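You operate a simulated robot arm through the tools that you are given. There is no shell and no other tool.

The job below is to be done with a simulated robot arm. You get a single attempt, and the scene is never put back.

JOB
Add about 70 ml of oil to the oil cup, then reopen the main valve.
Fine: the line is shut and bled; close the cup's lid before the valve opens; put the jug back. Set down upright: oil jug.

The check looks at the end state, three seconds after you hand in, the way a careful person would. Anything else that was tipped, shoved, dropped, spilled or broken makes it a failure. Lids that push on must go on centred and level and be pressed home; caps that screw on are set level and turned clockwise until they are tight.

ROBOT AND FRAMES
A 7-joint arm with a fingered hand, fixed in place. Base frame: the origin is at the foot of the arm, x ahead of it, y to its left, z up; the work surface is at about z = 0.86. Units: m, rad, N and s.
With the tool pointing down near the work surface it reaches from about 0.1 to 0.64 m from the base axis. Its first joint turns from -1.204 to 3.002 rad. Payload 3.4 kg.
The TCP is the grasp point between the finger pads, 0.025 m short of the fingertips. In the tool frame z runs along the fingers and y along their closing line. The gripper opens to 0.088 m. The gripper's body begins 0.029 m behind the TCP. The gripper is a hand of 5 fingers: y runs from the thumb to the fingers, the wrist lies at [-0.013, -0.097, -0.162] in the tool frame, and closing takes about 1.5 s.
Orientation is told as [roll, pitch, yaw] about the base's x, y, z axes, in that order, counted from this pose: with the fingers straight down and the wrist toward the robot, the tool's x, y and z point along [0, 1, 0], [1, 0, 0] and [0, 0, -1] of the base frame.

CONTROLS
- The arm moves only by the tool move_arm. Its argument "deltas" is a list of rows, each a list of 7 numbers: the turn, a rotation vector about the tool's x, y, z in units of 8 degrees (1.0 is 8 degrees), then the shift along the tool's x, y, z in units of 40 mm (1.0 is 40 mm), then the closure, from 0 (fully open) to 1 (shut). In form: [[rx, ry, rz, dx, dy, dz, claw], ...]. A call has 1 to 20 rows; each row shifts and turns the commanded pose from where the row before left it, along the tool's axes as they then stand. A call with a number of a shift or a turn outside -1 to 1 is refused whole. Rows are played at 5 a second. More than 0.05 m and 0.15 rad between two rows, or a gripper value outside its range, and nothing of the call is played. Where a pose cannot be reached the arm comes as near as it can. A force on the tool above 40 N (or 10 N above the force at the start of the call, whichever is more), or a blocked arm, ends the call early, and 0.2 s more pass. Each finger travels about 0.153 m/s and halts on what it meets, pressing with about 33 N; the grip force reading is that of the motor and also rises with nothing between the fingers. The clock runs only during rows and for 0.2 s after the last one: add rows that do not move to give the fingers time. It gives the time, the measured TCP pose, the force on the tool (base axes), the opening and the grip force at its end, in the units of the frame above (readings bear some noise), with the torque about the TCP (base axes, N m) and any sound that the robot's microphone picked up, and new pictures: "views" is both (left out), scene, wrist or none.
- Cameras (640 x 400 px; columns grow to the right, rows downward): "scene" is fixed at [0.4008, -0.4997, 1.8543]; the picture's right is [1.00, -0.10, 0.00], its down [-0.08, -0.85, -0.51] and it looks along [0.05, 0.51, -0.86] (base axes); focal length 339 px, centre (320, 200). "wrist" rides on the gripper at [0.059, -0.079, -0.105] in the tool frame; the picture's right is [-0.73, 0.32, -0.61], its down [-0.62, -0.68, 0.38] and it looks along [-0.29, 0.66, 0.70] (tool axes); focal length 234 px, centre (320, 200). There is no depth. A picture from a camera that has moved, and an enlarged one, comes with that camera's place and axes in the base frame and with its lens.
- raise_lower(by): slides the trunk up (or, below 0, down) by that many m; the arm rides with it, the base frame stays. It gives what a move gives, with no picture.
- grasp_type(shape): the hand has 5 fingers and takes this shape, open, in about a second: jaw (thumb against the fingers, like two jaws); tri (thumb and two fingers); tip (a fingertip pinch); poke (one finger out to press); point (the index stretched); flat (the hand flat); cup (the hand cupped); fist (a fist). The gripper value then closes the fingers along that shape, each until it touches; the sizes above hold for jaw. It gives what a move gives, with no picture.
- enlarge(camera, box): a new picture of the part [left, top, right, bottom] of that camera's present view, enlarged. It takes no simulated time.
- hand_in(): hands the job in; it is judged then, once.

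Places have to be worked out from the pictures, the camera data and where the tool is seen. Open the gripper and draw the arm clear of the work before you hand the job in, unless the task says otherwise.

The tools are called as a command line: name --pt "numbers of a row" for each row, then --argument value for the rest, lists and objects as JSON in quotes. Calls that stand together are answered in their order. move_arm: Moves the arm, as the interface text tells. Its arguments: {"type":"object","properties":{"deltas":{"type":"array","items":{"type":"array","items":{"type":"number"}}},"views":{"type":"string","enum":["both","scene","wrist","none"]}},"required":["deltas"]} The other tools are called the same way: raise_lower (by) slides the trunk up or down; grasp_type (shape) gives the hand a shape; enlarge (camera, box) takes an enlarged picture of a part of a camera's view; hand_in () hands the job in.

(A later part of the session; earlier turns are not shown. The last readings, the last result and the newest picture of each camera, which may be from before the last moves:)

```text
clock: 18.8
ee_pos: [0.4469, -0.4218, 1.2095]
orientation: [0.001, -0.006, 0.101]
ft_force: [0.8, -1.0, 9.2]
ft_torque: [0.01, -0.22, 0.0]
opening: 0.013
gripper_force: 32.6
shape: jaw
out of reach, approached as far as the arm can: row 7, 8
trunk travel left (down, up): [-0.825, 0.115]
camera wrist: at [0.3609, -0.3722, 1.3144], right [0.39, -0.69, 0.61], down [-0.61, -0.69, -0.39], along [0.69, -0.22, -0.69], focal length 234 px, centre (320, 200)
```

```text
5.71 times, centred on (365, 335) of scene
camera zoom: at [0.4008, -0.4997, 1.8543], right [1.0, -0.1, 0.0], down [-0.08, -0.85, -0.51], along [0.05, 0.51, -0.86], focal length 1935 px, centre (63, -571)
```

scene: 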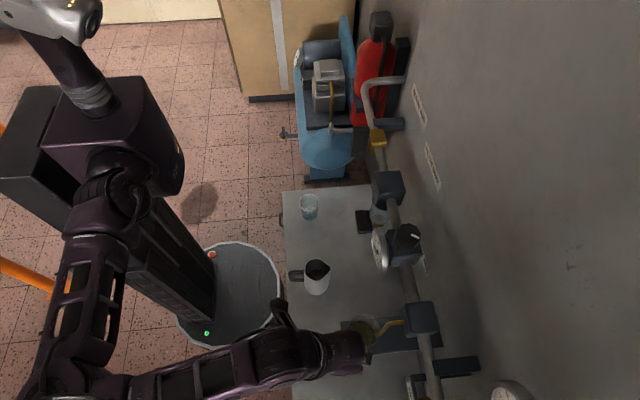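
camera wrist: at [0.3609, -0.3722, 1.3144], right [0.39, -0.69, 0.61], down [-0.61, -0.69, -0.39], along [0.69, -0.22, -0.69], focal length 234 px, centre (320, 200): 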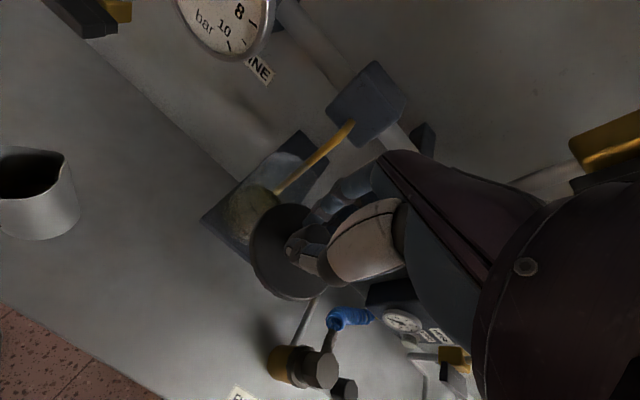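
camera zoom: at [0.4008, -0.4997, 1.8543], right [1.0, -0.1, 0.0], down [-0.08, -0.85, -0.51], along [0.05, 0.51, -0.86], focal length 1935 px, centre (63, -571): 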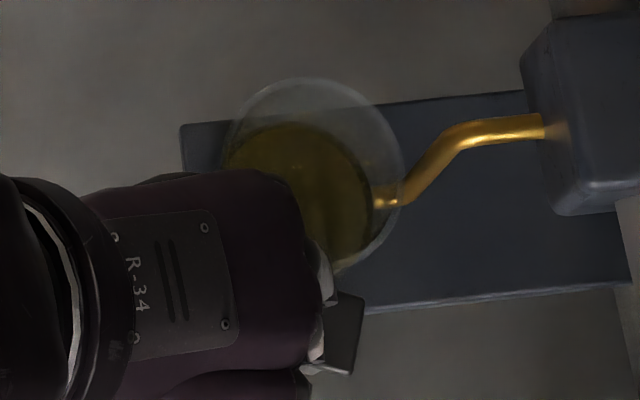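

The arm ran out of reach at this yaw with the lid about 70° open. I'll release the knob, yaw the open hand back to about -90° around it, and regrip to swing it further.

move_arm --pt "0 0 0 0 0 0 0.5" --pt "0 0 0 0 0 0 0" --pt "0 0 0 0 0 0 0" --pt "0 0 0 0 0 0 0" --pt "0 0 0 0 0 -0.1 0" --pt "0 0 0 0 0 0 0" --views "wrist"

```text
clock: 20.2
ee_pos: [0.4448, -0.4232, 1.2143]
orientation: [0.003, -0.004, 0.097]
ft_force: [0.3, -0.2, 0.1]
ft_torque: [-0.01, -0.04, 0.0]
opening: 0.0881
gripper_force: 0.1
shape: jaw
trunk travel left (down, up): [-0.825, 0.115]
camera wrist: at [0.3608, -0.3728, 1.3178], right [0.39, -0.69, 0.61], down [-0.62, -0.69, -0.39], along [0.68, -0.22, -0.69], focal length 234 px, centre (320, 200)
```

wrist: 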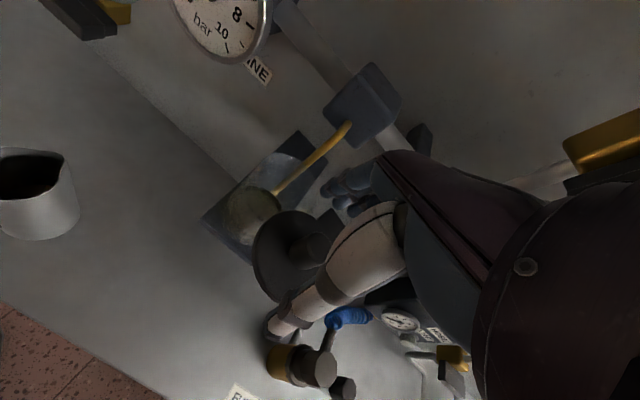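

The knob is released. Now I rotate the open hand 96° about the knob axis.

move_arm --pt "0 0 1 0 0 0 0" --pt "0 0 1 0 0 0 0" --pt "0 0 1 0 0 0 0" --pt "0 0 1 0 0 0 0" --pt "0 0 1 0 0 0 0" --pt "0 0 1 0 0 0 0" --pt "0 0 1 0 0 0 0" --pt "0 0 1 0 0 0 0" --pt "0 0 1 0 0 0 0" --pt "0 0 1 0 0 0 0" --pt "0 0 1 0 0 0 0" --pt "0 0 1 0 0 0 0" --pt "0 0 0 0 0 0 0" --views "both"

enlarge --camera "wrist" --box '[180, 180, 400, 380]'

enlarge --camera "scene" --box '[325, 300, 405, 370]'

```text
clock: 23.0
ee_pos: [0.409, -0.4723, 1.2154]
orientation: [0.003, 0.001, -1.577]
ft_force: [0.3, 0.5, -0.5]
ft_torque: [-0.02, 0.01, 0.05]
opening: 0.0878
gripper_force: 0.1
shape: jaw
out of reach, approached as far as the arm can: row 6, 7
trunk travel left (down, up): [-0.825, 0.115]
camera wrist: at [0.469, -0.3952, 1.3209], right [-0.73, -0.32, 0.6], down [-0.62, 0.69, -0.38], along [-0.29, -0.65, -0.7], focal length 234 px, centre (320, 200)
```

scene: 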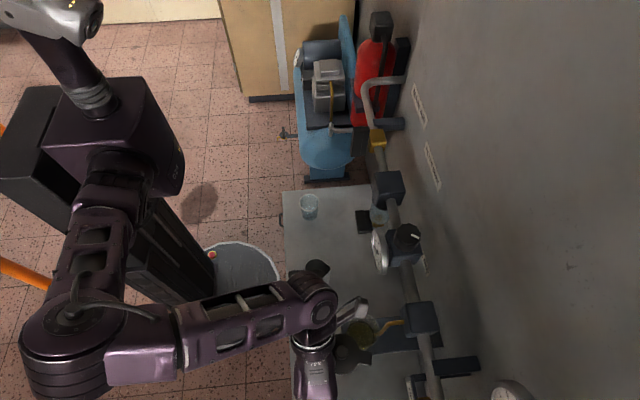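
wrist: 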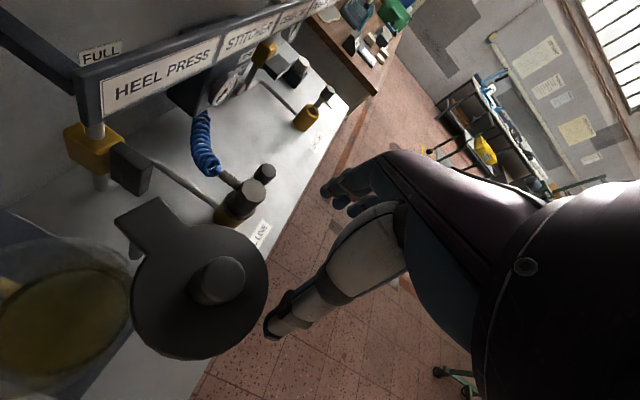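

```text
2.00 times, centred on (290, 280) of wrist
camera zoom: at [0.469, -0.3952, 1.3209], right [-0.73, -0.32, 0.6], down [-0.62, 0.69, -0.38], along [-0.29, -0.65, -0.7], focal length 468 px, centre (380, 40)
```

zoom: 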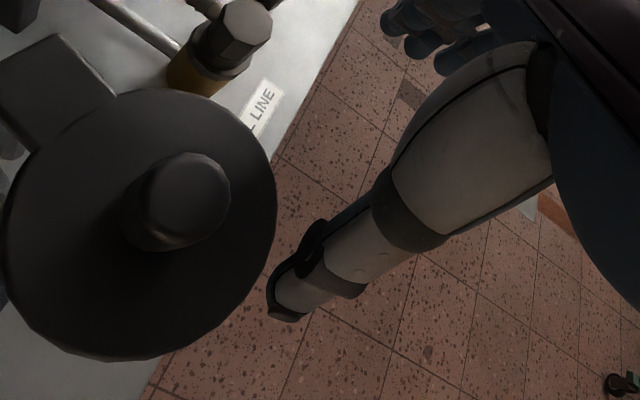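

```text
5.71 times, centred on (365, 335) of scene
camera zoom: at [0.4008, -0.4997, 1.8543], right [1.0, -0.1, 0.0], down [-0.08, -0.85, -0.51], along [0.05, 0.51, -0.86], focal length 1935 px, centre (63, -571)
```

zoom: 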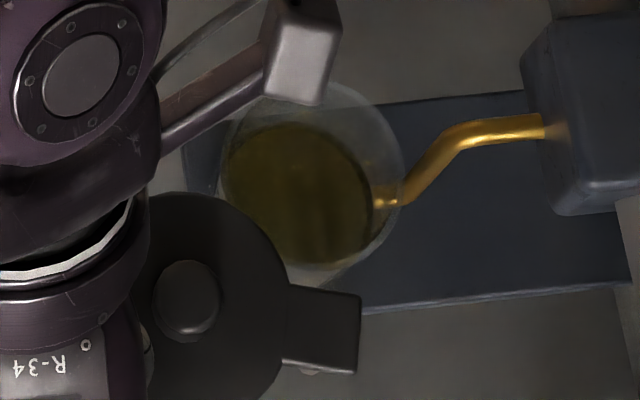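

The hand drifted off the knob while yawing, but the lid stayed at about 74° with its knob at (0.448, -0.427). I'll lift, move over the knob, lower, and loosely enclose it with the hand at this yaw.

move_arm --pt "0 0 0 0 0 -0.7 0" --pt "0 0 0 0 0 -0.7 0" --pt "0 0 0 0.5 -0.6 0 0" --pt "0 0 0 0.48 -0.55 0 0" --pt "0 0 0 0 0 0 0" --pt "0 0 0 0 0 0 0" --views "both"

enlarge --camera "wrist" --box '[140, 160, 360, 360]'

```text
clock: 24.4
ee_pos: [0.4484, -0.4268, 1.2717]
orientation: [0.004, 0.001, -1.576]
ft_force: [-0.1, 0.5, -0.1]
ft_torque: [-0.03, 0.0, -0.03]
opening: 0.0878
gripper_force: 0.0
shape: jaw
trunk travel left (down, up): [-0.825, 0.115]
camera wrist: at [0.5072, -0.3501, 1.377], right [-0.73, -0.32, 0.6], down [-0.62, 0.69, -0.38], along [-0.29, -0.65, -0.7], focal length 234 px, centre (320, 200)
```

scene: 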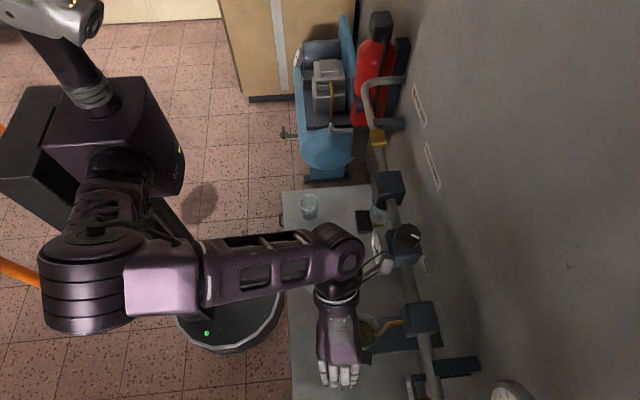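
wrist: 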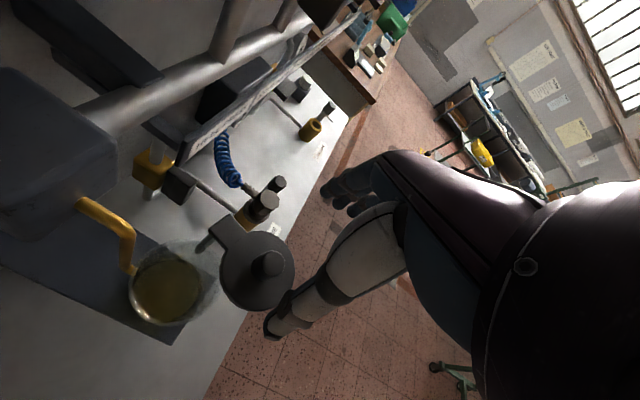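

```text
2.00 times, centred on (250, 260) of wrist
camera zoom: at [0.5072, -0.3501, 1.377], right [-0.73, -0.32, 0.6], down [-0.62, 0.69, -0.38], along [-0.29, -0.65, -0.7], focal length 468 px, centre (460, 80)
```

zoom: 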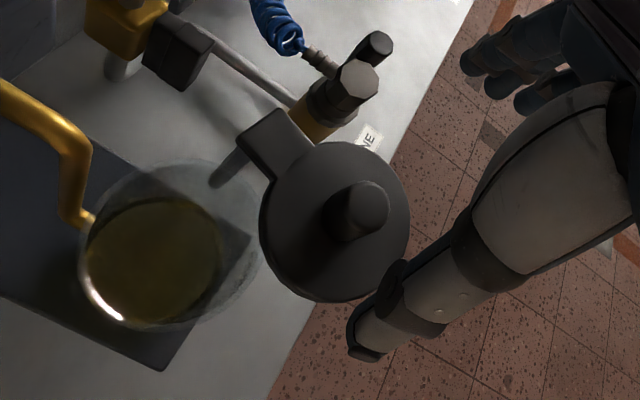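

The knob is where I predicted. I'll lower around it, close loosely (about 35 mm), and push toward -y so the thumb sweeps the lid further around.

move_arm --pt "0 0 0 0 0 0.75 0" --pt "0 0 0 0 0 0.72 0" --pt "0 0 0 0 0 0 0.3" --pt "0 0 0 0 0 0 0.6" --pt "0 0 0 0 0 0 0.6" --pt "0 0 0 0 0 0 0.6" --pt "0 0 0 0 0 0 0.6" --pt "0 0 0 -0.02 0.25 0 0.6" --pt "0 0 0 0.0 0.25 0 0.6" --pt "0 0 0 0.05 0.25 0 0.6" --pt "0 0 0 0.05 0.25 0 0.6" --pt "0 0 0 0.08 0.25 0 0.6" --pt "0 0 0 0.08 0.25 0 0.6" --pt "0 0 0 0 0 0 0.6" --views "both"

enlarge --camera "wrist" --box '[140, 160, 360, 360]'

enlarge --camera "scene" --box '[325, 310, 405, 380]'

```text
clock: 27.4
ee_pos: [0.456, -0.488, 1.2129]
orientation: [0.002, 0.001, -1.579]
ft_force: [0.9, -0.1, -0.4]
ft_torque: [-0.02, 0.03, 0.0]
opening: 0.0354
gripper_force: 0.1
shape: jaw
trunk travel left (down, up): [-0.825, 0.115]
camera wrist: at [0.5159, -0.4112, 1.319], right [-0.73, -0.32, 0.6], down [-0.62, 0.69, -0.38], along [-0.29, -0.65, -0.7], focal length 234 px, centre (320, 200)
```

scene: 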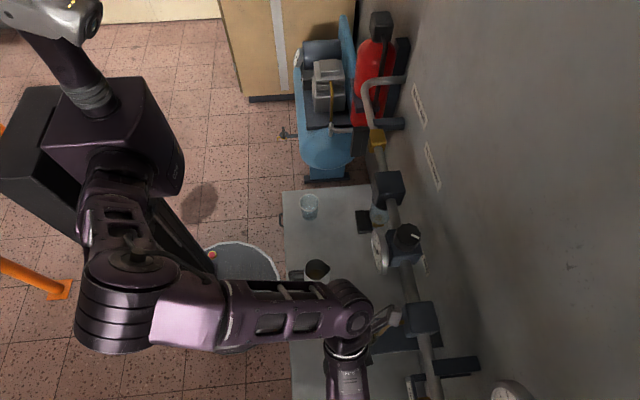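
wrist: 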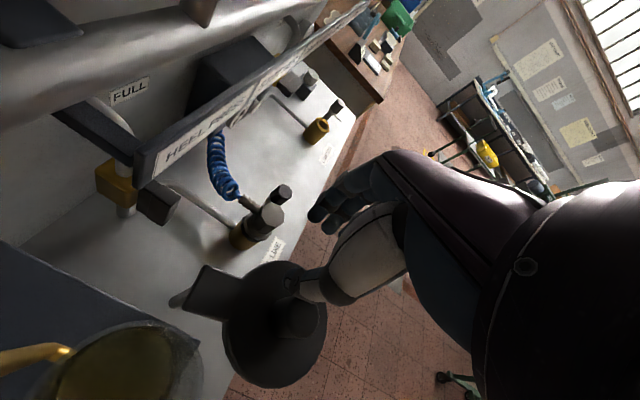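

```text
2.00 times, centred on (250, 260) of wrist
camera zoom: at [0.5159, -0.4112, 1.319], right [-0.73, -0.32, 0.6], down [-0.62, 0.69, -0.38], along [-0.29, -0.65, -0.7], focal length 468 px, centre (460, 80)
```

zoom: 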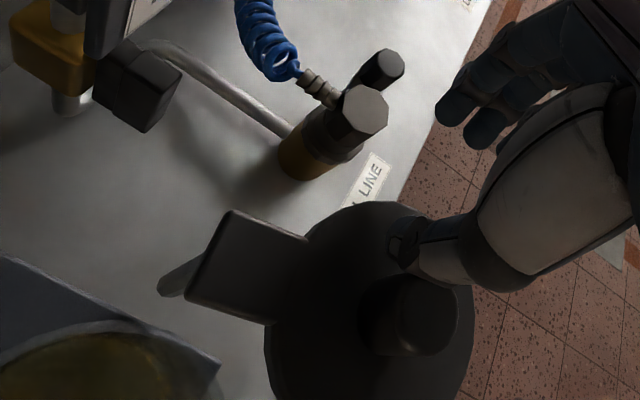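

```text
5.71 times, centred on (365, 345) of scene
camera zoom: at [0.4008, -0.4997, 1.8543], right [1.0, -0.1, 0.0], down [-0.08, -0.85, -0.51], along [0.05, 0.51, -0.86], focal length 1935 px, centre (63, -629)
```

zoom: 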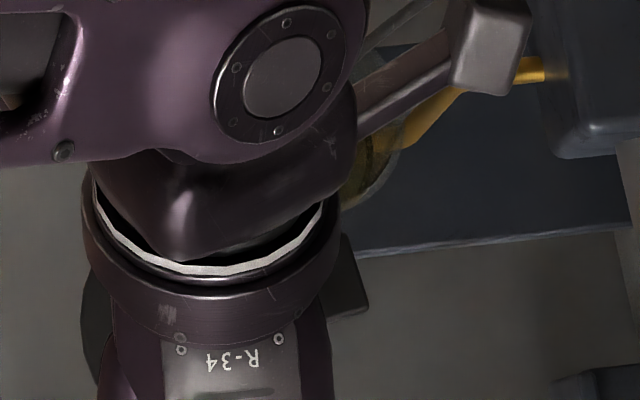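

The lid is now about 100° open (knob near (0.452, -0.448)) and the thumb has slipped by it with no force left. I'll lift straight up and look at the lid and the cup.

move_arm --pt "0 0 0 0 0 -0.8 0.6" --pt "0 0 0 0 0 -0.9 0.3" --pt "0 0 0 0 -0.6 -0.9 0" --pt "0 0 0 0 -0.8 -0.9 0" --pt "0 0 0 0 -0.8 0 0" --pt "0 0 0 0 -0.8 0 0" --pt "0 0 0 0 -0.8 0 0" --pt "0 0 0 0 0 0 0" --views "both"

enlarge --camera "wrist" --box '[120, 160, 360, 360]'

enlarge --camera "scene" --box '[325, 290, 425, 390]'

```text
clock: 29.2
ee_pos: [0.4433, -0.365, 1.3255]
orientation: [0.007, 0.005, -1.575]
ft_force: [-0.8, 0.7, 0.4]
ft_torque: [-0.01, 0.0, 0.0]
opening: 0.0878
gripper_force: 0.0
shape: jaw
out of reach, approached as far as the arm can: row 5, 6, 7
trunk travel left (down, up): [-0.825, 0.115]
camera wrist: at [0.5022, -0.2862, 1.4302], right [-0.73, -0.32, 0.6], down [-0.62, 0.68, -0.38], along [-0.29, -0.65, -0.7], focal length 234 px, centre (320, 200)
```

scene: 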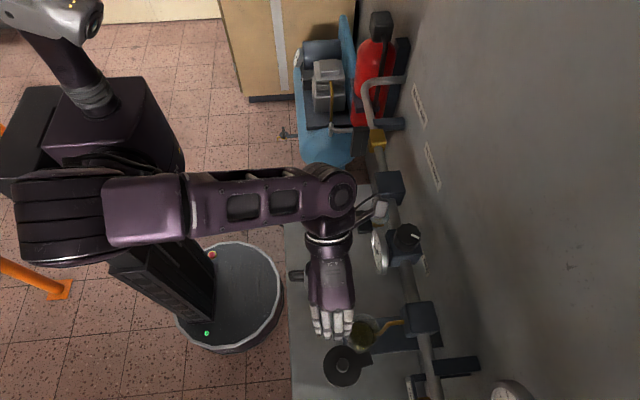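
wrist: 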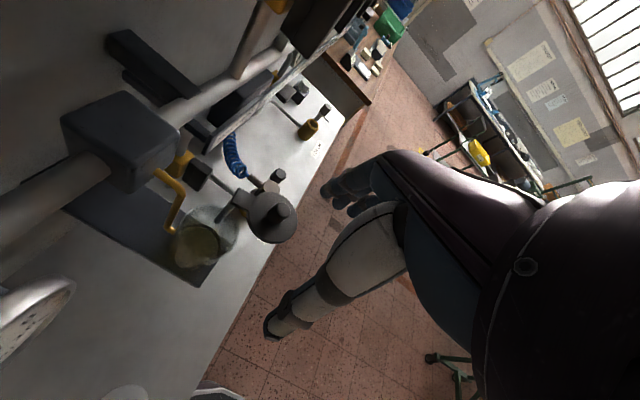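

```text
2.00 times, centred on (240, 260) of wrist
camera zoom: at [0.5022, -0.2862, 1.4302], right [-0.73, -0.32, 0.6], down [-0.62, 0.68, -0.38], along [-0.29, -0.65, -0.7], focal length 468 px, centre (480, 80)
```

zoom: 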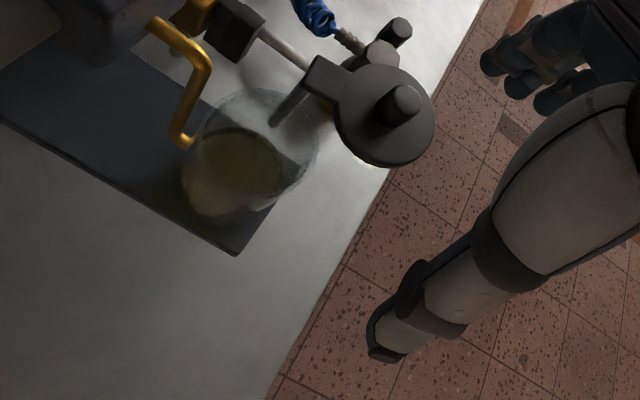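

```text
4.00 times, centred on (375, 340) of scene
camera zoom: at [0.4008, -0.4997, 1.8543], right [1.0, -0.1, 0.0], down [-0.08, -0.85, -0.51], along [0.05, 0.51, -0.86], focal length 1355 px, centre (100, -360)
```

zoom: 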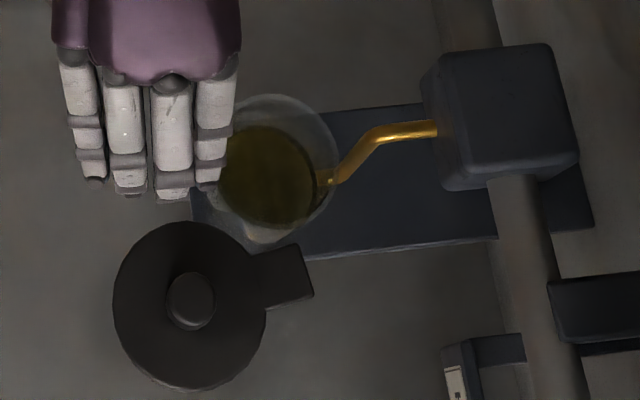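

The lid is open about 98° and the cup mouth is clear. I'll zoom in on the cup to measure its bore and oil level.

enlarge --camera "scene" --box '[345, 310, 395, 360]'

enlarge --camera "wrist" --box '[150, 190, 250, 290]'

```text
8.00 times, centred on (370, 335) of scene
camera zoom: at [0.4008, -0.4997, 1.8543], right [1.0, -0.1, 0.0], down [-0.08, -0.85, -0.51], along [0.05, 0.51, -0.86], focal length 2709 px, centre (-80, -880)
```

zoom: 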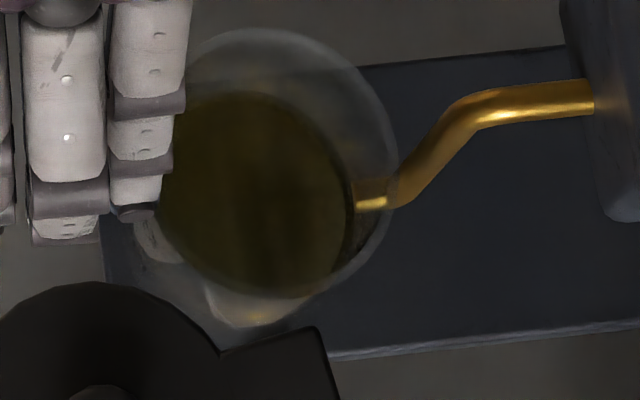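

```text
4.00 times, centred on (200, 240) of wrist
camera zoom: at [0.5022, -0.2862, 1.4302], right [-0.73, -0.32, 0.6], down [-0.62, 0.68, -0.38], along [-0.29, -0.65, -0.7], focal length 937 px, centre (800, 40)
```

zoom: 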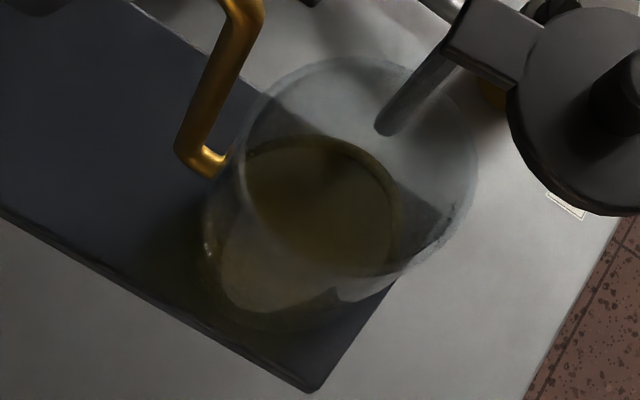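

The cup's bore is about 54 mm, so 70 ml is roughly a 30 mm rise, ending near MAX. Next I go over to the jug: shift toward +y and back, clear of the pipework, then lower the trunk.

move_arm --pt "0 0 0 -0.5 -0.8 0 0" --pt "0 0 0 -0.5 -0.9 0 0" --pt "0 0 0 -0.5 -0.9 0 0" --pt "0 0 0 -0.5 -0.9 0 0" --pt "0 0 0 -0.3 -0.9 0 0" --pt "0 0 0 0 -0.9 0 0" --pt "0 0 0 0 0 0 0" --views "none"

raise_lower --by -0.15

move_arm --pt "0 0 0 0 0 0 0" --views "both"

```text
clock: 30.8
ee_pos: [0.3187, -0.2487, 1.2471]
orientation: [0.008, 0.009, -1.574]
ft_force: [-0.3, 0.5, -0.5]
ft_torque: [-0.04, -0.03, -0.01]
opening: 0.0879
gripper_force: 0.1
shape: jaw
out of reach, approached as far as the arm can: row 1, 2, 3, 4, 5, 6
trunk travel left (down, up): [-0.825, 0.115]
```

```text
clock: 32.5
ee_pos: [0.3193, -0.2478, 1.0973]
orientation: [0.007, 0.01, -1.574]
ft_force: [-0.7, -0.4, -0.4]
ft_torque: [0.0, -0.04, 0.03]
opening: 0.0881
gripper_force: 0.0
shape: jaw
trunk travel left (down, up): [-0.675, 0.265]
```

```text
clock: 33.0
ee_pos: [0.3195, -0.248, 1.0961]
orientation: [0.007, 0.009, -1.573]
ft_force: [-0.6, 0.8, 0.0]
ft_torque: [0.03, 0.02, -0.01]
opening: 0.0879
gripper_force: 0.1
shape: jaw
trunk travel left (down, up): [-0.675, 0.265]
camera wrist: at [0.3777, -0.1714, 1.2034], right [-0.73, -0.33, 0.6], down [-0.62, 0.69, -0.38], along [-0.29, -0.65, -0.7], focal length 234 px, centre (320, 200)
```

scene: 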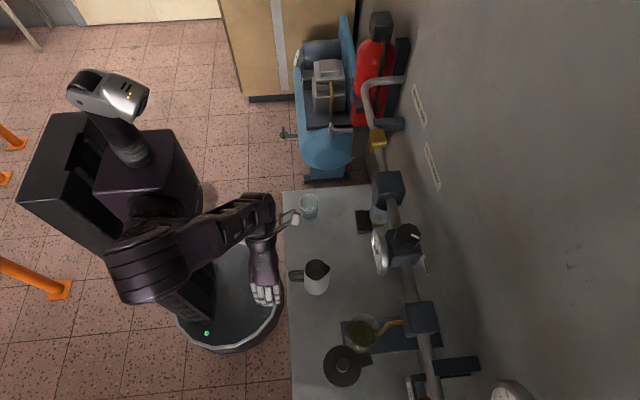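
wrist: 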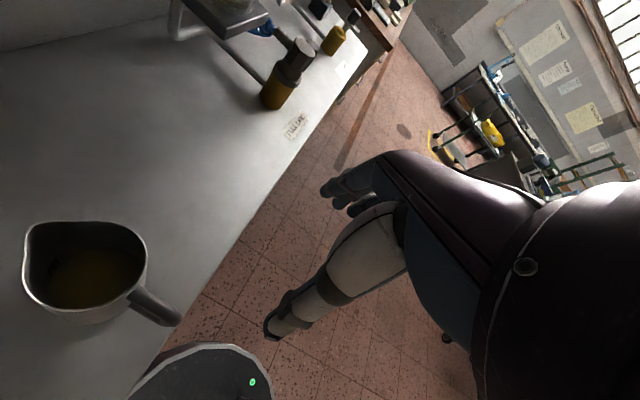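

The jug and its handle are now visible from above/behind. I'll enlarge it.

enlarge --camera "wrist" --box '[0, 200, 200, 345]'

enlarge --camera "scene" --box '[280, 245, 350, 305]'

```text
2.76 times, centred on (100, 272) of wrist
camera zoom: at [0.3777, -0.1714, 1.2034], right [-0.73, -0.33, 0.6], down [-0.62, 0.69, -0.38], along [-0.29, -0.65, -0.7], focal length 646 px, centre (927, 0)
```

zoom: 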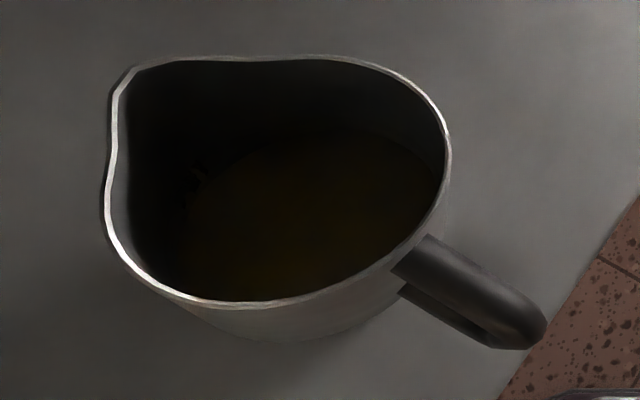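

```text
6.67 times, centred on (315, 275) of scene
camera zoom: at [0.4008, -0.4997, 1.8543], right [1.0, -0.1, 0.0], down [-0.08, -0.85, -0.51], along [0.05, 0.51, -0.86], focal length 2258 px, centre (353, -300)
```

zoom: 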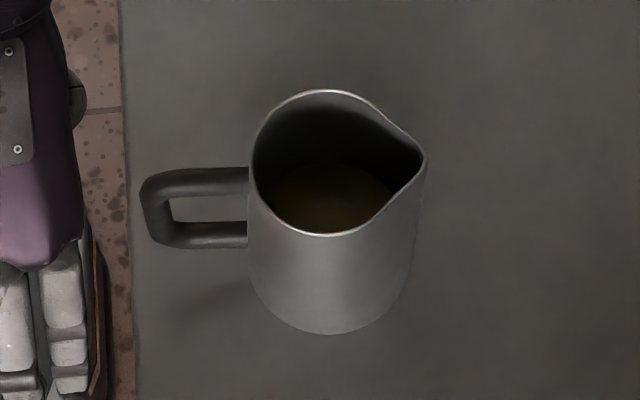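

The handle is a vertical D-loop in the x–z plane at y≈-0.196, with its grip bar near x≈0.350 from z≈0.905 to 0.975. I'll move over y=-0.196 and pitch the hand to about 30° below horizontal, thumb on the left, to check whether that posture is reachable.

move_arm --pt "0 0 0 0.3 -0.6 0 0" --pt "0 0 0 0.0 -0.7 0 0" --pt "0 1 0 0 0 0 0" --pt "0 1 0 0 0 0 0" --pt "0 1 0 0 0 0 0" --pt "0 1 0 0 0 0 0" --pt "0 1 0 0 0 0 0" --pt "0 1 0 0 0 0 0" --pt "0 1 0 0 0 0 0" --pt "0 0.5 0 0 0 0 0" --pt "0 0 0 0 0 0 0" --views "both"

```text
clock: 35.4
ee_pos: [0.4527, -0.2847, 1.1292]
orientation: [1.054, 0.013, -1.572]
ft_force: [-0.7, -0.1, 0.3]
ft_torque: [-0.01, 0.01, -0.02]
opening: 0.0877
gripper_force: 0.0
shape: jaw
out of reach, approached as far as the arm can: row 1, 2, 3, 4, 5, 6, 7, 8, 9, 10
trunk travel left (down, up): [-0.675, 0.265]
camera wrist: at [0.3901, -0.2086, 1.2331], right [-0.89, -0.32, -0.33], down [0.02, 0.69, -0.72], along [0.46, -0.65, -0.61], focal length 234 px, centre (320, 200)
```

scene: 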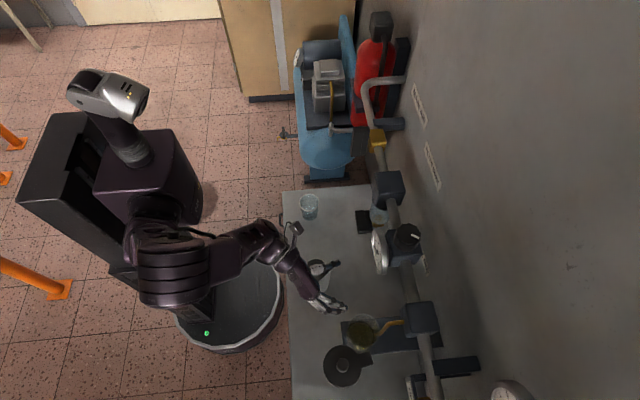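
wrist: 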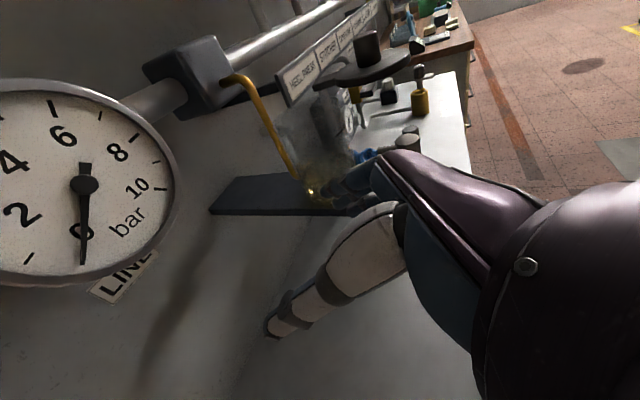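

The orientation was reached but the arm can't fold in that close at this trunk height, so it drifted forward (no contact). I'll raise the trunk so the arm can hang down to the jug instead, then move toward the pre-grasp.

raise_lower --by 0.15

move_arm --pt "0 0 0 -0.5 -0.55 -0.4 0" --pt "0 0 0 -0.6 -0.55 -0.4 0" --pt "0 0 0 -0.7 -0.55 -0.4 0" --pt "0 0 0 -0.8 -0.55 -0.4 0" --pt "0 0 0 -0.7 0 0 0" --pt "0 0 0 -0.7 0 0 0" --pt "0 0 0 0 0 0 0" --views "both"

```text
clock: 37.1
ee_pos: [0.4523, -0.2867, 1.2786]
orientation: [1.051, 0.014, -1.569]
ft_force: [0.1, -0.7, -0.5]
ft_torque: [0.0, 0.02, 0.02]
opening: 0.0877
gripper_force: 0.1
shape: jaw
trunk travel left (down, up): [-0.825, 0.115]
```

```text
clock: 38.7
ee_pos: [0.447, -0.3065, 1.2427]
orientation: [1.049, 0.018, -1.57]
ft_force: [0.4, 0.3, 0.2]
ft_torque: [0.02, 0.04, 0.01]
opening: 0.0879
gripper_force: 0.1
shape: jaw
out of reach, approached as far as the arm can: row 1, 2, 3, 4, 5, 6
trunk travel left (down, up): [-0.825, 0.115]
camera wrist: at [0.3848, -0.2302, 1.3457], right [-0.89, -0.32, -0.33], down [0.02, 0.69, -0.72], along [0.46, -0.65, -0.61], focal length 234 px, centre (320, 200)
```

scene: 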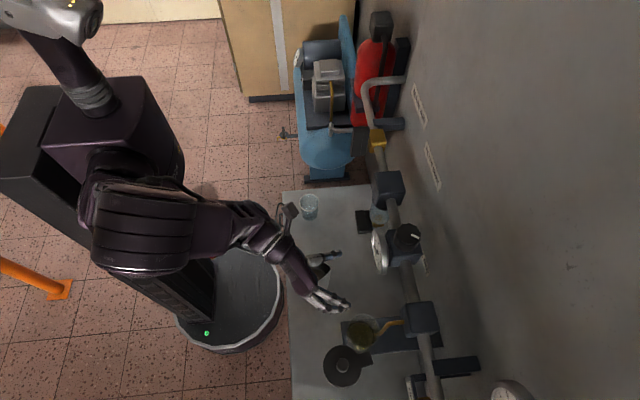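
wrist: 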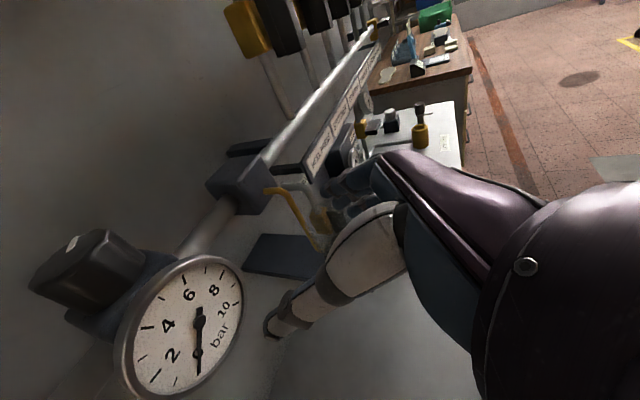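

That direction is blocked by the arm's own limits from this height. I'll first go straight down (nothing is under the hand here) to see whether a lower, hanging-arm posture frees the motion.

move_arm --pt "0 0 0 -0.65 0 0.375 0" --pt "0 0 0 -0.65 0 0.375 0" --pt "0 0 0 -0.65 0 0.375 0" --pt "0 0 0 -0.65 0 0.375 0" --pt "0 0 0 -0.65 0 0.375 0" --pt "0 0 0 0 0 0 0" --views "scene"

```text
clock: 39.6
ee_pos: [0.4616, -0.3298, 1.1697]
orientation: [1.083, -0.006, -1.568]
ft_force: [-21.1, 11.6, 34.4]
ft_torque: [-1.73, 0.54, -1.26]
opening: 0.088
gripper_force: 0.0
shape: jaw
out of reach, approached as far as the arm can: row 1, 2, 3, 4
trunk travel left (down, up): [-0.825, 0.115]
stopped in row 4: the force on the tool passed its limit at 59 N (the readings are from after the stop); the commanded pose is now the measured one
```

scene: 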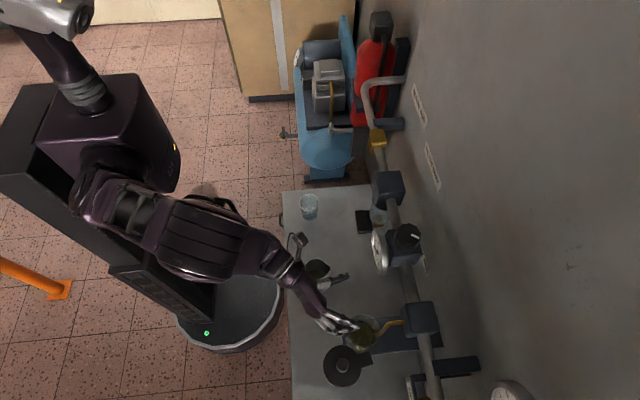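

The out-of-reach drift pushed the fingers onto the cup rim (59 N stop). I'll back off straight up immediately and inspect the cup.

move_arm --pt "0 0 0 0.4 0 -0.3 0" --pt "0 0 0 0.5 -0.2 -0.5 0" --pt "0 0 0 0.6 -0.2 -0.5 0" --pt "0 0 0 0 0 0 0" --views "both"

enlarge --camera "scene" --box '[325, 290, 425, 390]'

```text
clock: 40.6
ee_pos: [0.4552, -0.3223, 1.2377]
orientation: [1.065, 0.007, -1.568]
ft_force: [0.1, 0.0, 0.1]
ft_torque: [0.01, 0.02, 0.0]
opening: 0.0879
gripper_force: 0.1
shape: jaw
trunk travel left (down, up): [-0.825, 0.115]
camera wrist: at [0.3927, -0.2443, 1.3404], right [-0.88, -0.32, -0.34], down [0.03, 0.69, -0.73], along [0.47, -0.65, -0.6], focal length 234 px, centre (320, 200)
```

scene: 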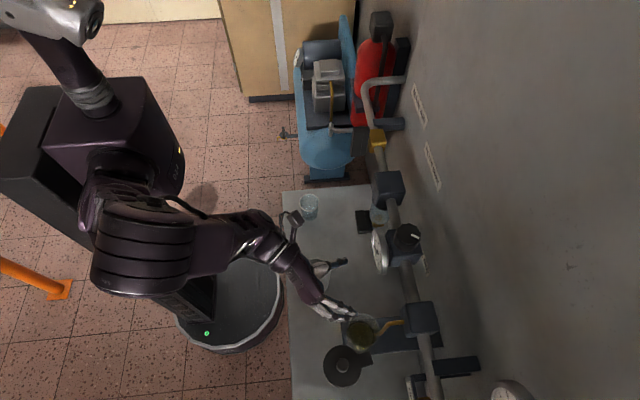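
wrist: 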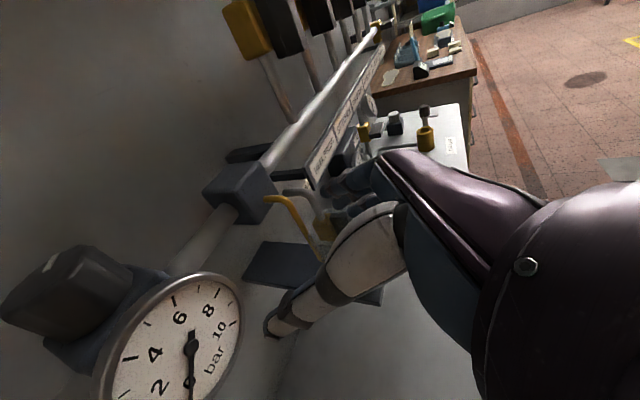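

```text
4.00 times, centred on (375, 340) of scene
camera zoom: at [0.4008, -0.4997, 1.8543], right [1.0, -0.1, 0.0], down [-0.08, -0.85, -0.51], along [0.05, 0.51, -0.86], focal length 1355 px, centre (100, -360)
```

zoom: 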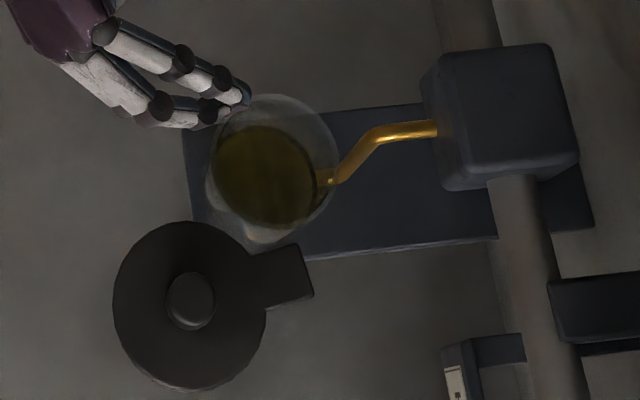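

The cup, lid and oil look unchanged, so the cup is fixed and no harm is visible. The arm can't fold when the wrist is level with the shoulder, so I'll work with the hand well above the shoulder: go up now, then over toward the jug's x/y.

move_arm --pt "0 0 0 0.86 0 -0.5 0" --pt "0 0 0 0.86 0 -0.5 0" --pt "0 0 0 0.86 0 -0.5 0" --pt "0 0 0 0.86 0 -0.5 0" --pt "0 0 0 0.86 0 -0.5 0" --pt "0 0 0 0 0 0 0" --views "scene"

```text
clock: 42.0
ee_pos: [0.453, -0.3214, 1.4381]
orientation: [1.064, 0.008, -1.568]
ft_force: [0.0, -0.7, 0.7]
ft_torque: [0.02, 0.02, -0.01]
opening: 0.0877
gripper_force: 0.0
shape: jaw
trunk travel left (down, up): [-0.825, 0.115]
```

scene: 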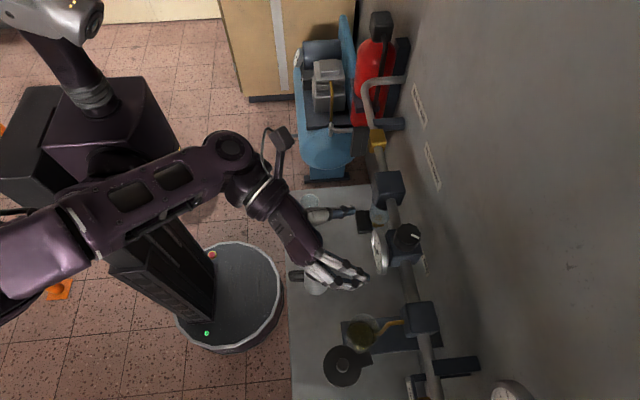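

Clear and reachable up here. Now I shift back and left over the jug's handle column (x≈0.34, y≈-0.196).

move_arm --pt "0 0 0 -0.34 -0.78 -0.62 0" --pt "0 0 0 -0.34 -0.78 -0.62 0" --pt "0 0 0 -0.34 -0.78 -0.62 0" --pt "0 0 0 -0.34 -0.78 -0.62 0" --pt "0 0 0 0 0 0 0" --views "both"

```text
clock: 43.2
ee_pos: [0.3523, -0.2294, 1.4625]
orientation: [1.065, 0.012, -1.559]
ft_force: [0.7, 0.5, 0.1]
ft_torque: [0.01, -0.03, 0.03]
opening: 0.0878
gripper_force: 0.1
shape: jaw
out of reach, approached as far as the arm can: row 3, 4
trunk travel left (down, up): [-0.825, 0.115]
camera wrist: at [0.2888, -0.1524, 1.5654], right [-0.88, -0.33, -0.34], down [0.02, 0.69, -0.72], along [0.47, -0.65, -0.6], focal length 234 px, centre (320, 200)
```

scene: 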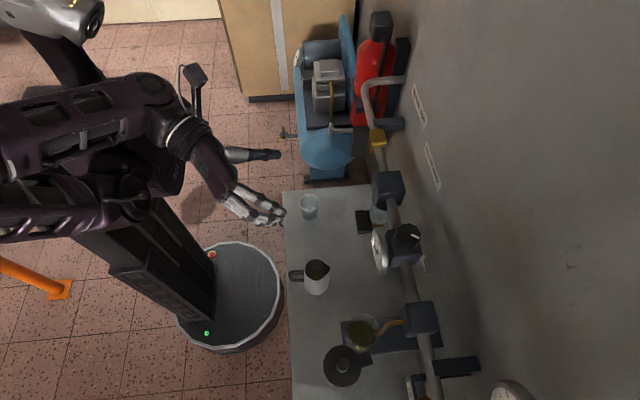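
wrist: 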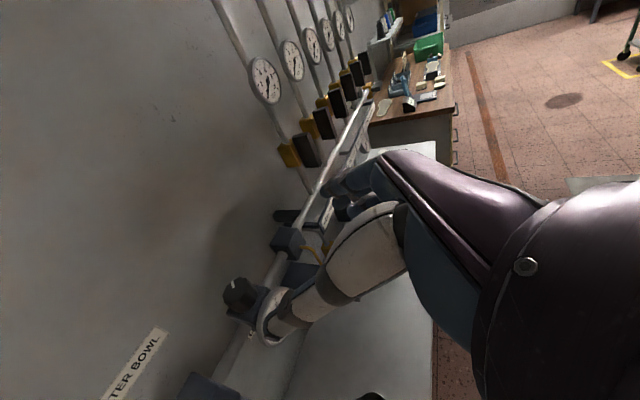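

It's nearly there but at a limit. I'll steepen the hand to about 45° below horizontal, which suits the handle too, and shift the last 3 cm in y.

move_arm --pt "0 -1 0 0 0 0 0" --pt "0 -0.95 0 0 0 0 0" --pt "0 0 0 0 -0.45 0 0" --pt "0 0 0 0 -0.4 0 0" --pt "0 0 0 0 0 0 0" --views "both"

```text
clock: 44.4
ee_pos: [0.3532, -0.2428, 1.443]
orientation: [0.791, 0.008, -1.563]
ft_force: [1.1, -0.8, -0.4]
ft_torque: [-0.01, 0.0, 0.02]
opening: 0.0878
gripper_force: 0.0
shape: jaw
out of reach, approached as far as the arm can: row 1, 2, 3, 4
trunk travel left (down, up): [-0.825, 0.115]
camera wrist: at [0.3192, -0.1647, 1.5591], right [-0.94, -0.33, -0.09], down [-0.17, 0.69, -0.71], along [0.3, -0.65, -0.7], focal length 234 px, centre (320, 200)
```

scene: 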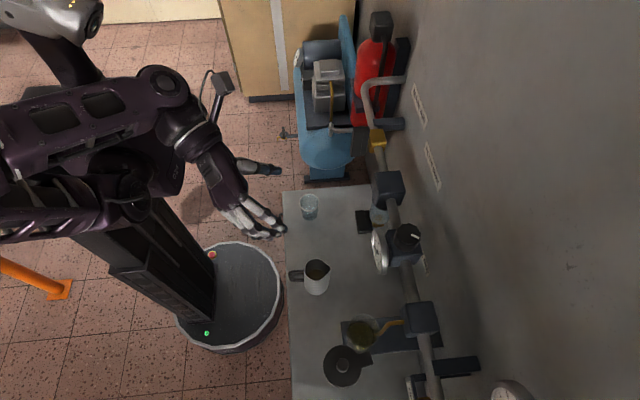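
wrist: 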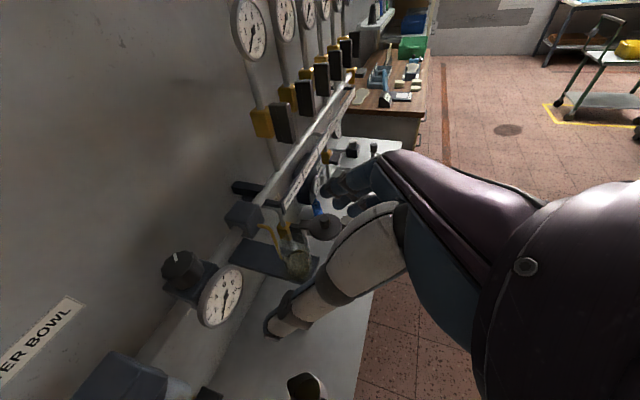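

At this yaw the limit seems tied to wrist yaw versus arm azimuth. I'll turn the hand 20° counter-clockwise (fingers pointing slightly left of forward), which the handle still tolerates, and try y=-0.196 again.

move_arm --pt "0.6 0 -0.6 0 0 0 0" --pt "0.6 0 -0.6 0 0 0 0" --pt "0.6 0 -0.6 0 0 0 0" --pt "0 0 0 0.14 -0.55 0.14 0" --pt "0 0 0 0.14 -0.55 0.14 0" --pt "0 0 0 0 0 0 0" --views "both"

```text
clock: 45.8
ee_pos: [0.3516, -0.1972, 1.4433]
orientation: [0.795, 0.004, -1.211]
ft_force: [0.5, -0.4, -0.6]
ft_torque: [0.02, -0.01, -0.04]
opening: 0.0879
gripper_force: 0.0
shape: jaw
trunk travel left (down, up): [-0.825, 0.115]
camera wrist: at [0.293, -0.136, 1.5586], right [-0.77, -0.63, -0.09], down [-0.39, 0.58, -0.71], along [0.5, -0.51, -0.7], focal length 234 px, centre (320, 200)
```

scene: 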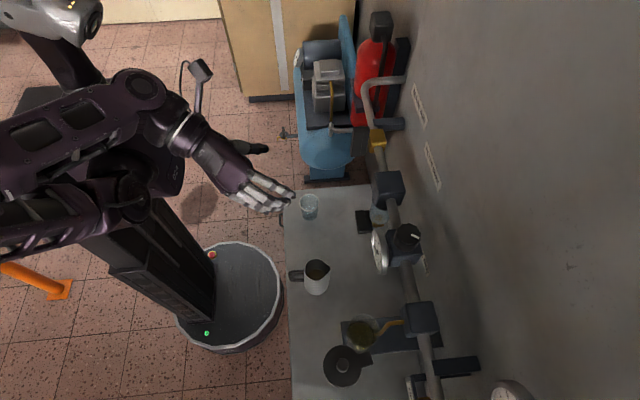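
wrist: 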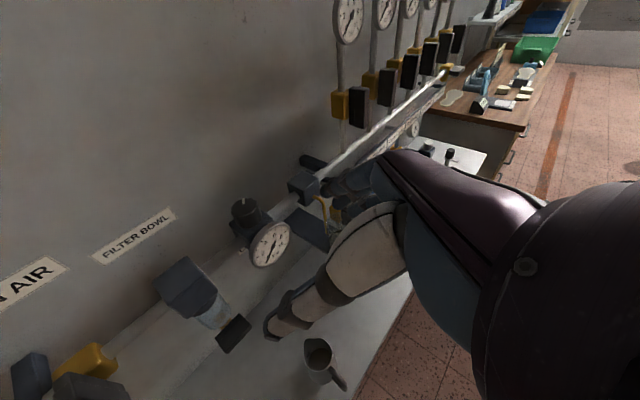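

Reached cleanly at 20° off. I'll test tightening that to about 10° off for better alignment with the handle.

move_arm --pt "-0.45 0 0.45 0 0 0 0" --pt "-0.43 0 0.43 0 0 0 0" --pt "0 0 0 0 0 0 0" --views "none"

```text
clock: 46.6
ee_pos: [0.3521, -0.1954, 1.442]
orientation: [0.795, 0.005, -1.388]
ft_force: [0.6, 0.7, 0.6]
ft_torque: [0.02, 0.0, -0.02]
opening: 0.0881
gripper_force: 0.0
shape: jaw
trunk travel left (down, up): [-0.825, 0.115]
```

That works too. Now I lower the trunk so the hand comes to just above the handle, and check alignment before the final descent.

raise_lower --by -0.36

move_arm --pt "0 0 0 0 0 0 0" --views "both"

enlarge --camera "wrist" --box '[180, 200, 420, 400]'

enlarge --camera "scene" --box '[250, 220, 370, 320]'

```text
clock: 50.1
ee_pos: [0.352, -0.1939, 1.083]
orientation: [0.796, 0.005, -1.384]
ft_force: [-0.2, -0.3, 0.5]
ft_torque: [-0.01, -0.03, -0.02]
opening: 0.0879
gripper_force: 0.2
shape: jaw
trunk travel left (down, up): [-0.465, 0.475]
```

```text
clock: 50.5
ee_pos: [0.3516, -0.1952, 1.0839]
orientation: [0.793, 0.006, -1.385]
ft_force: [1.1, -0.3, 0.5]
ft_torque: [-0.01, -0.03, -0.02]
opening: 0.0877
gripper_force: 0.1
shape: jaw
trunk travel left (down, up): [-0.465, 0.475]
camera wrist: at [0.3041, -0.1243, 1.1989], right [-0.87, -0.49, -0.09], down [-0.29, 0.64, -0.71], along [0.41, -0.59, -0.7], focal length 234 px, centre (320, 200)
```

scene: 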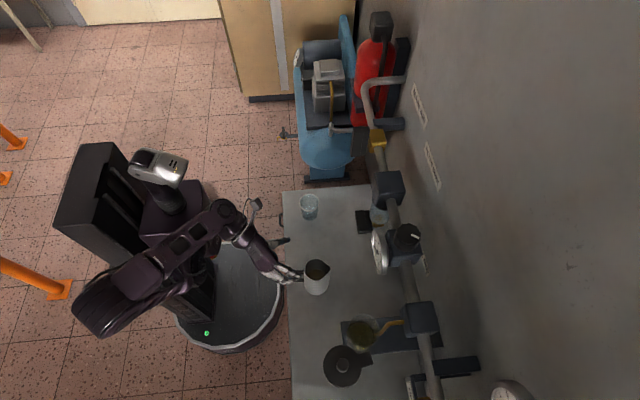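
wrist: 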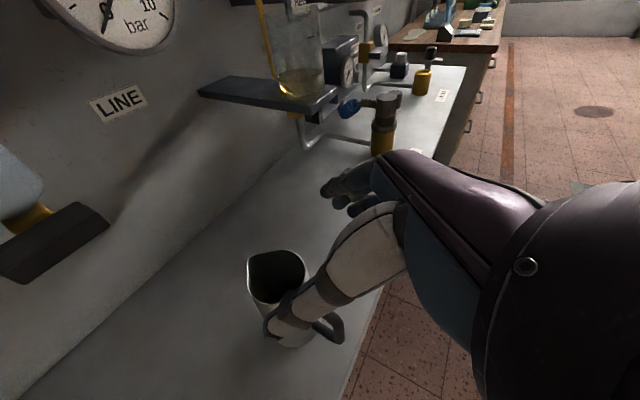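

```text
2.00 times, centred on (300, 300) of wrist
camera zoom: at [0.3041, -0.1243, 1.1989], right [-0.87, -0.49, -0.09], down [-0.29, 0.64, -0.71], along [0.41, -0.59, -0.7], focal length 468 px, centre (360, 0)
```

zoom: 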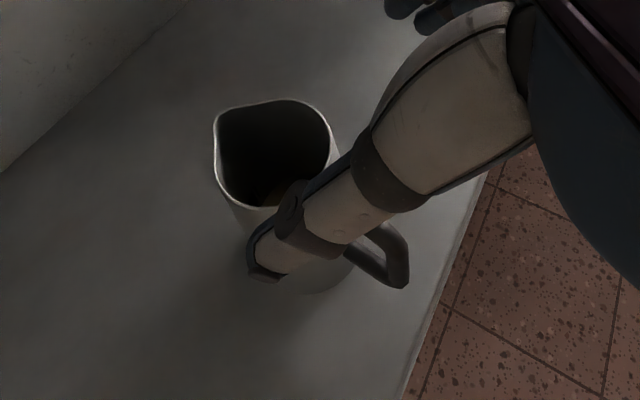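

```text
4.00 times, centred on (310, 270) of scene
camera zoom: at [0.4008, -0.4997, 1.8543], right [1.0, -0.1, 0.0], down [-0.08, -0.85, -0.51], along [0.05, 0.51, -0.86], focal length 1355 px, centre (360, -80)
```

zoom: 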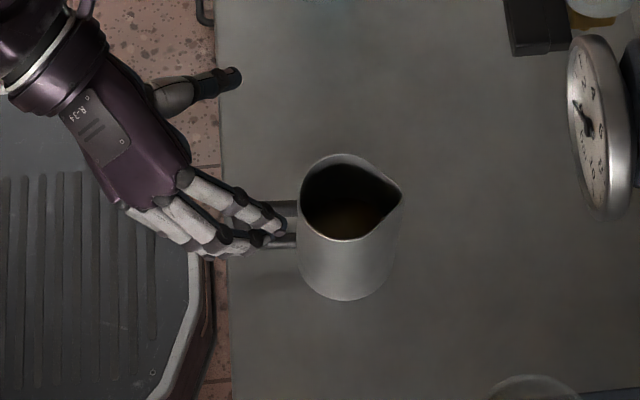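

Good posture, and this view also shows the cup's glass from the side, useful for the level. I'll enlarge the cup for a baseline before descending.

enlarge --camera "wrist" --box '[245, 0, 355, 110]'

```text
3.64 times, centred on (300, 55) of wrist
camera zoom: at [0.3041, -0.1243, 1.1989], right [-0.87, -0.49, -0.09], down [-0.29, 0.64, -0.71], along [0.41, -0.59, -0.7], focal length 852 px, centre (393, 727)
```

zoom: 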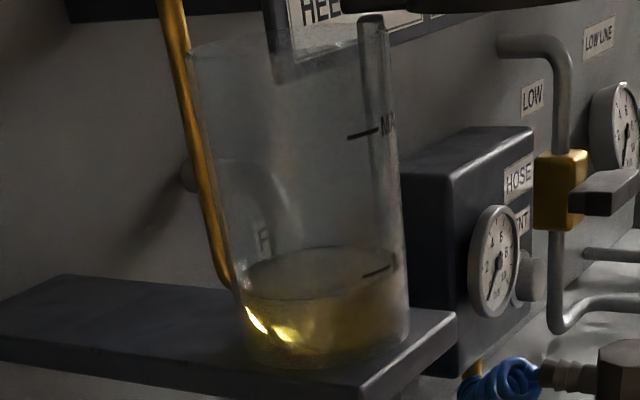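

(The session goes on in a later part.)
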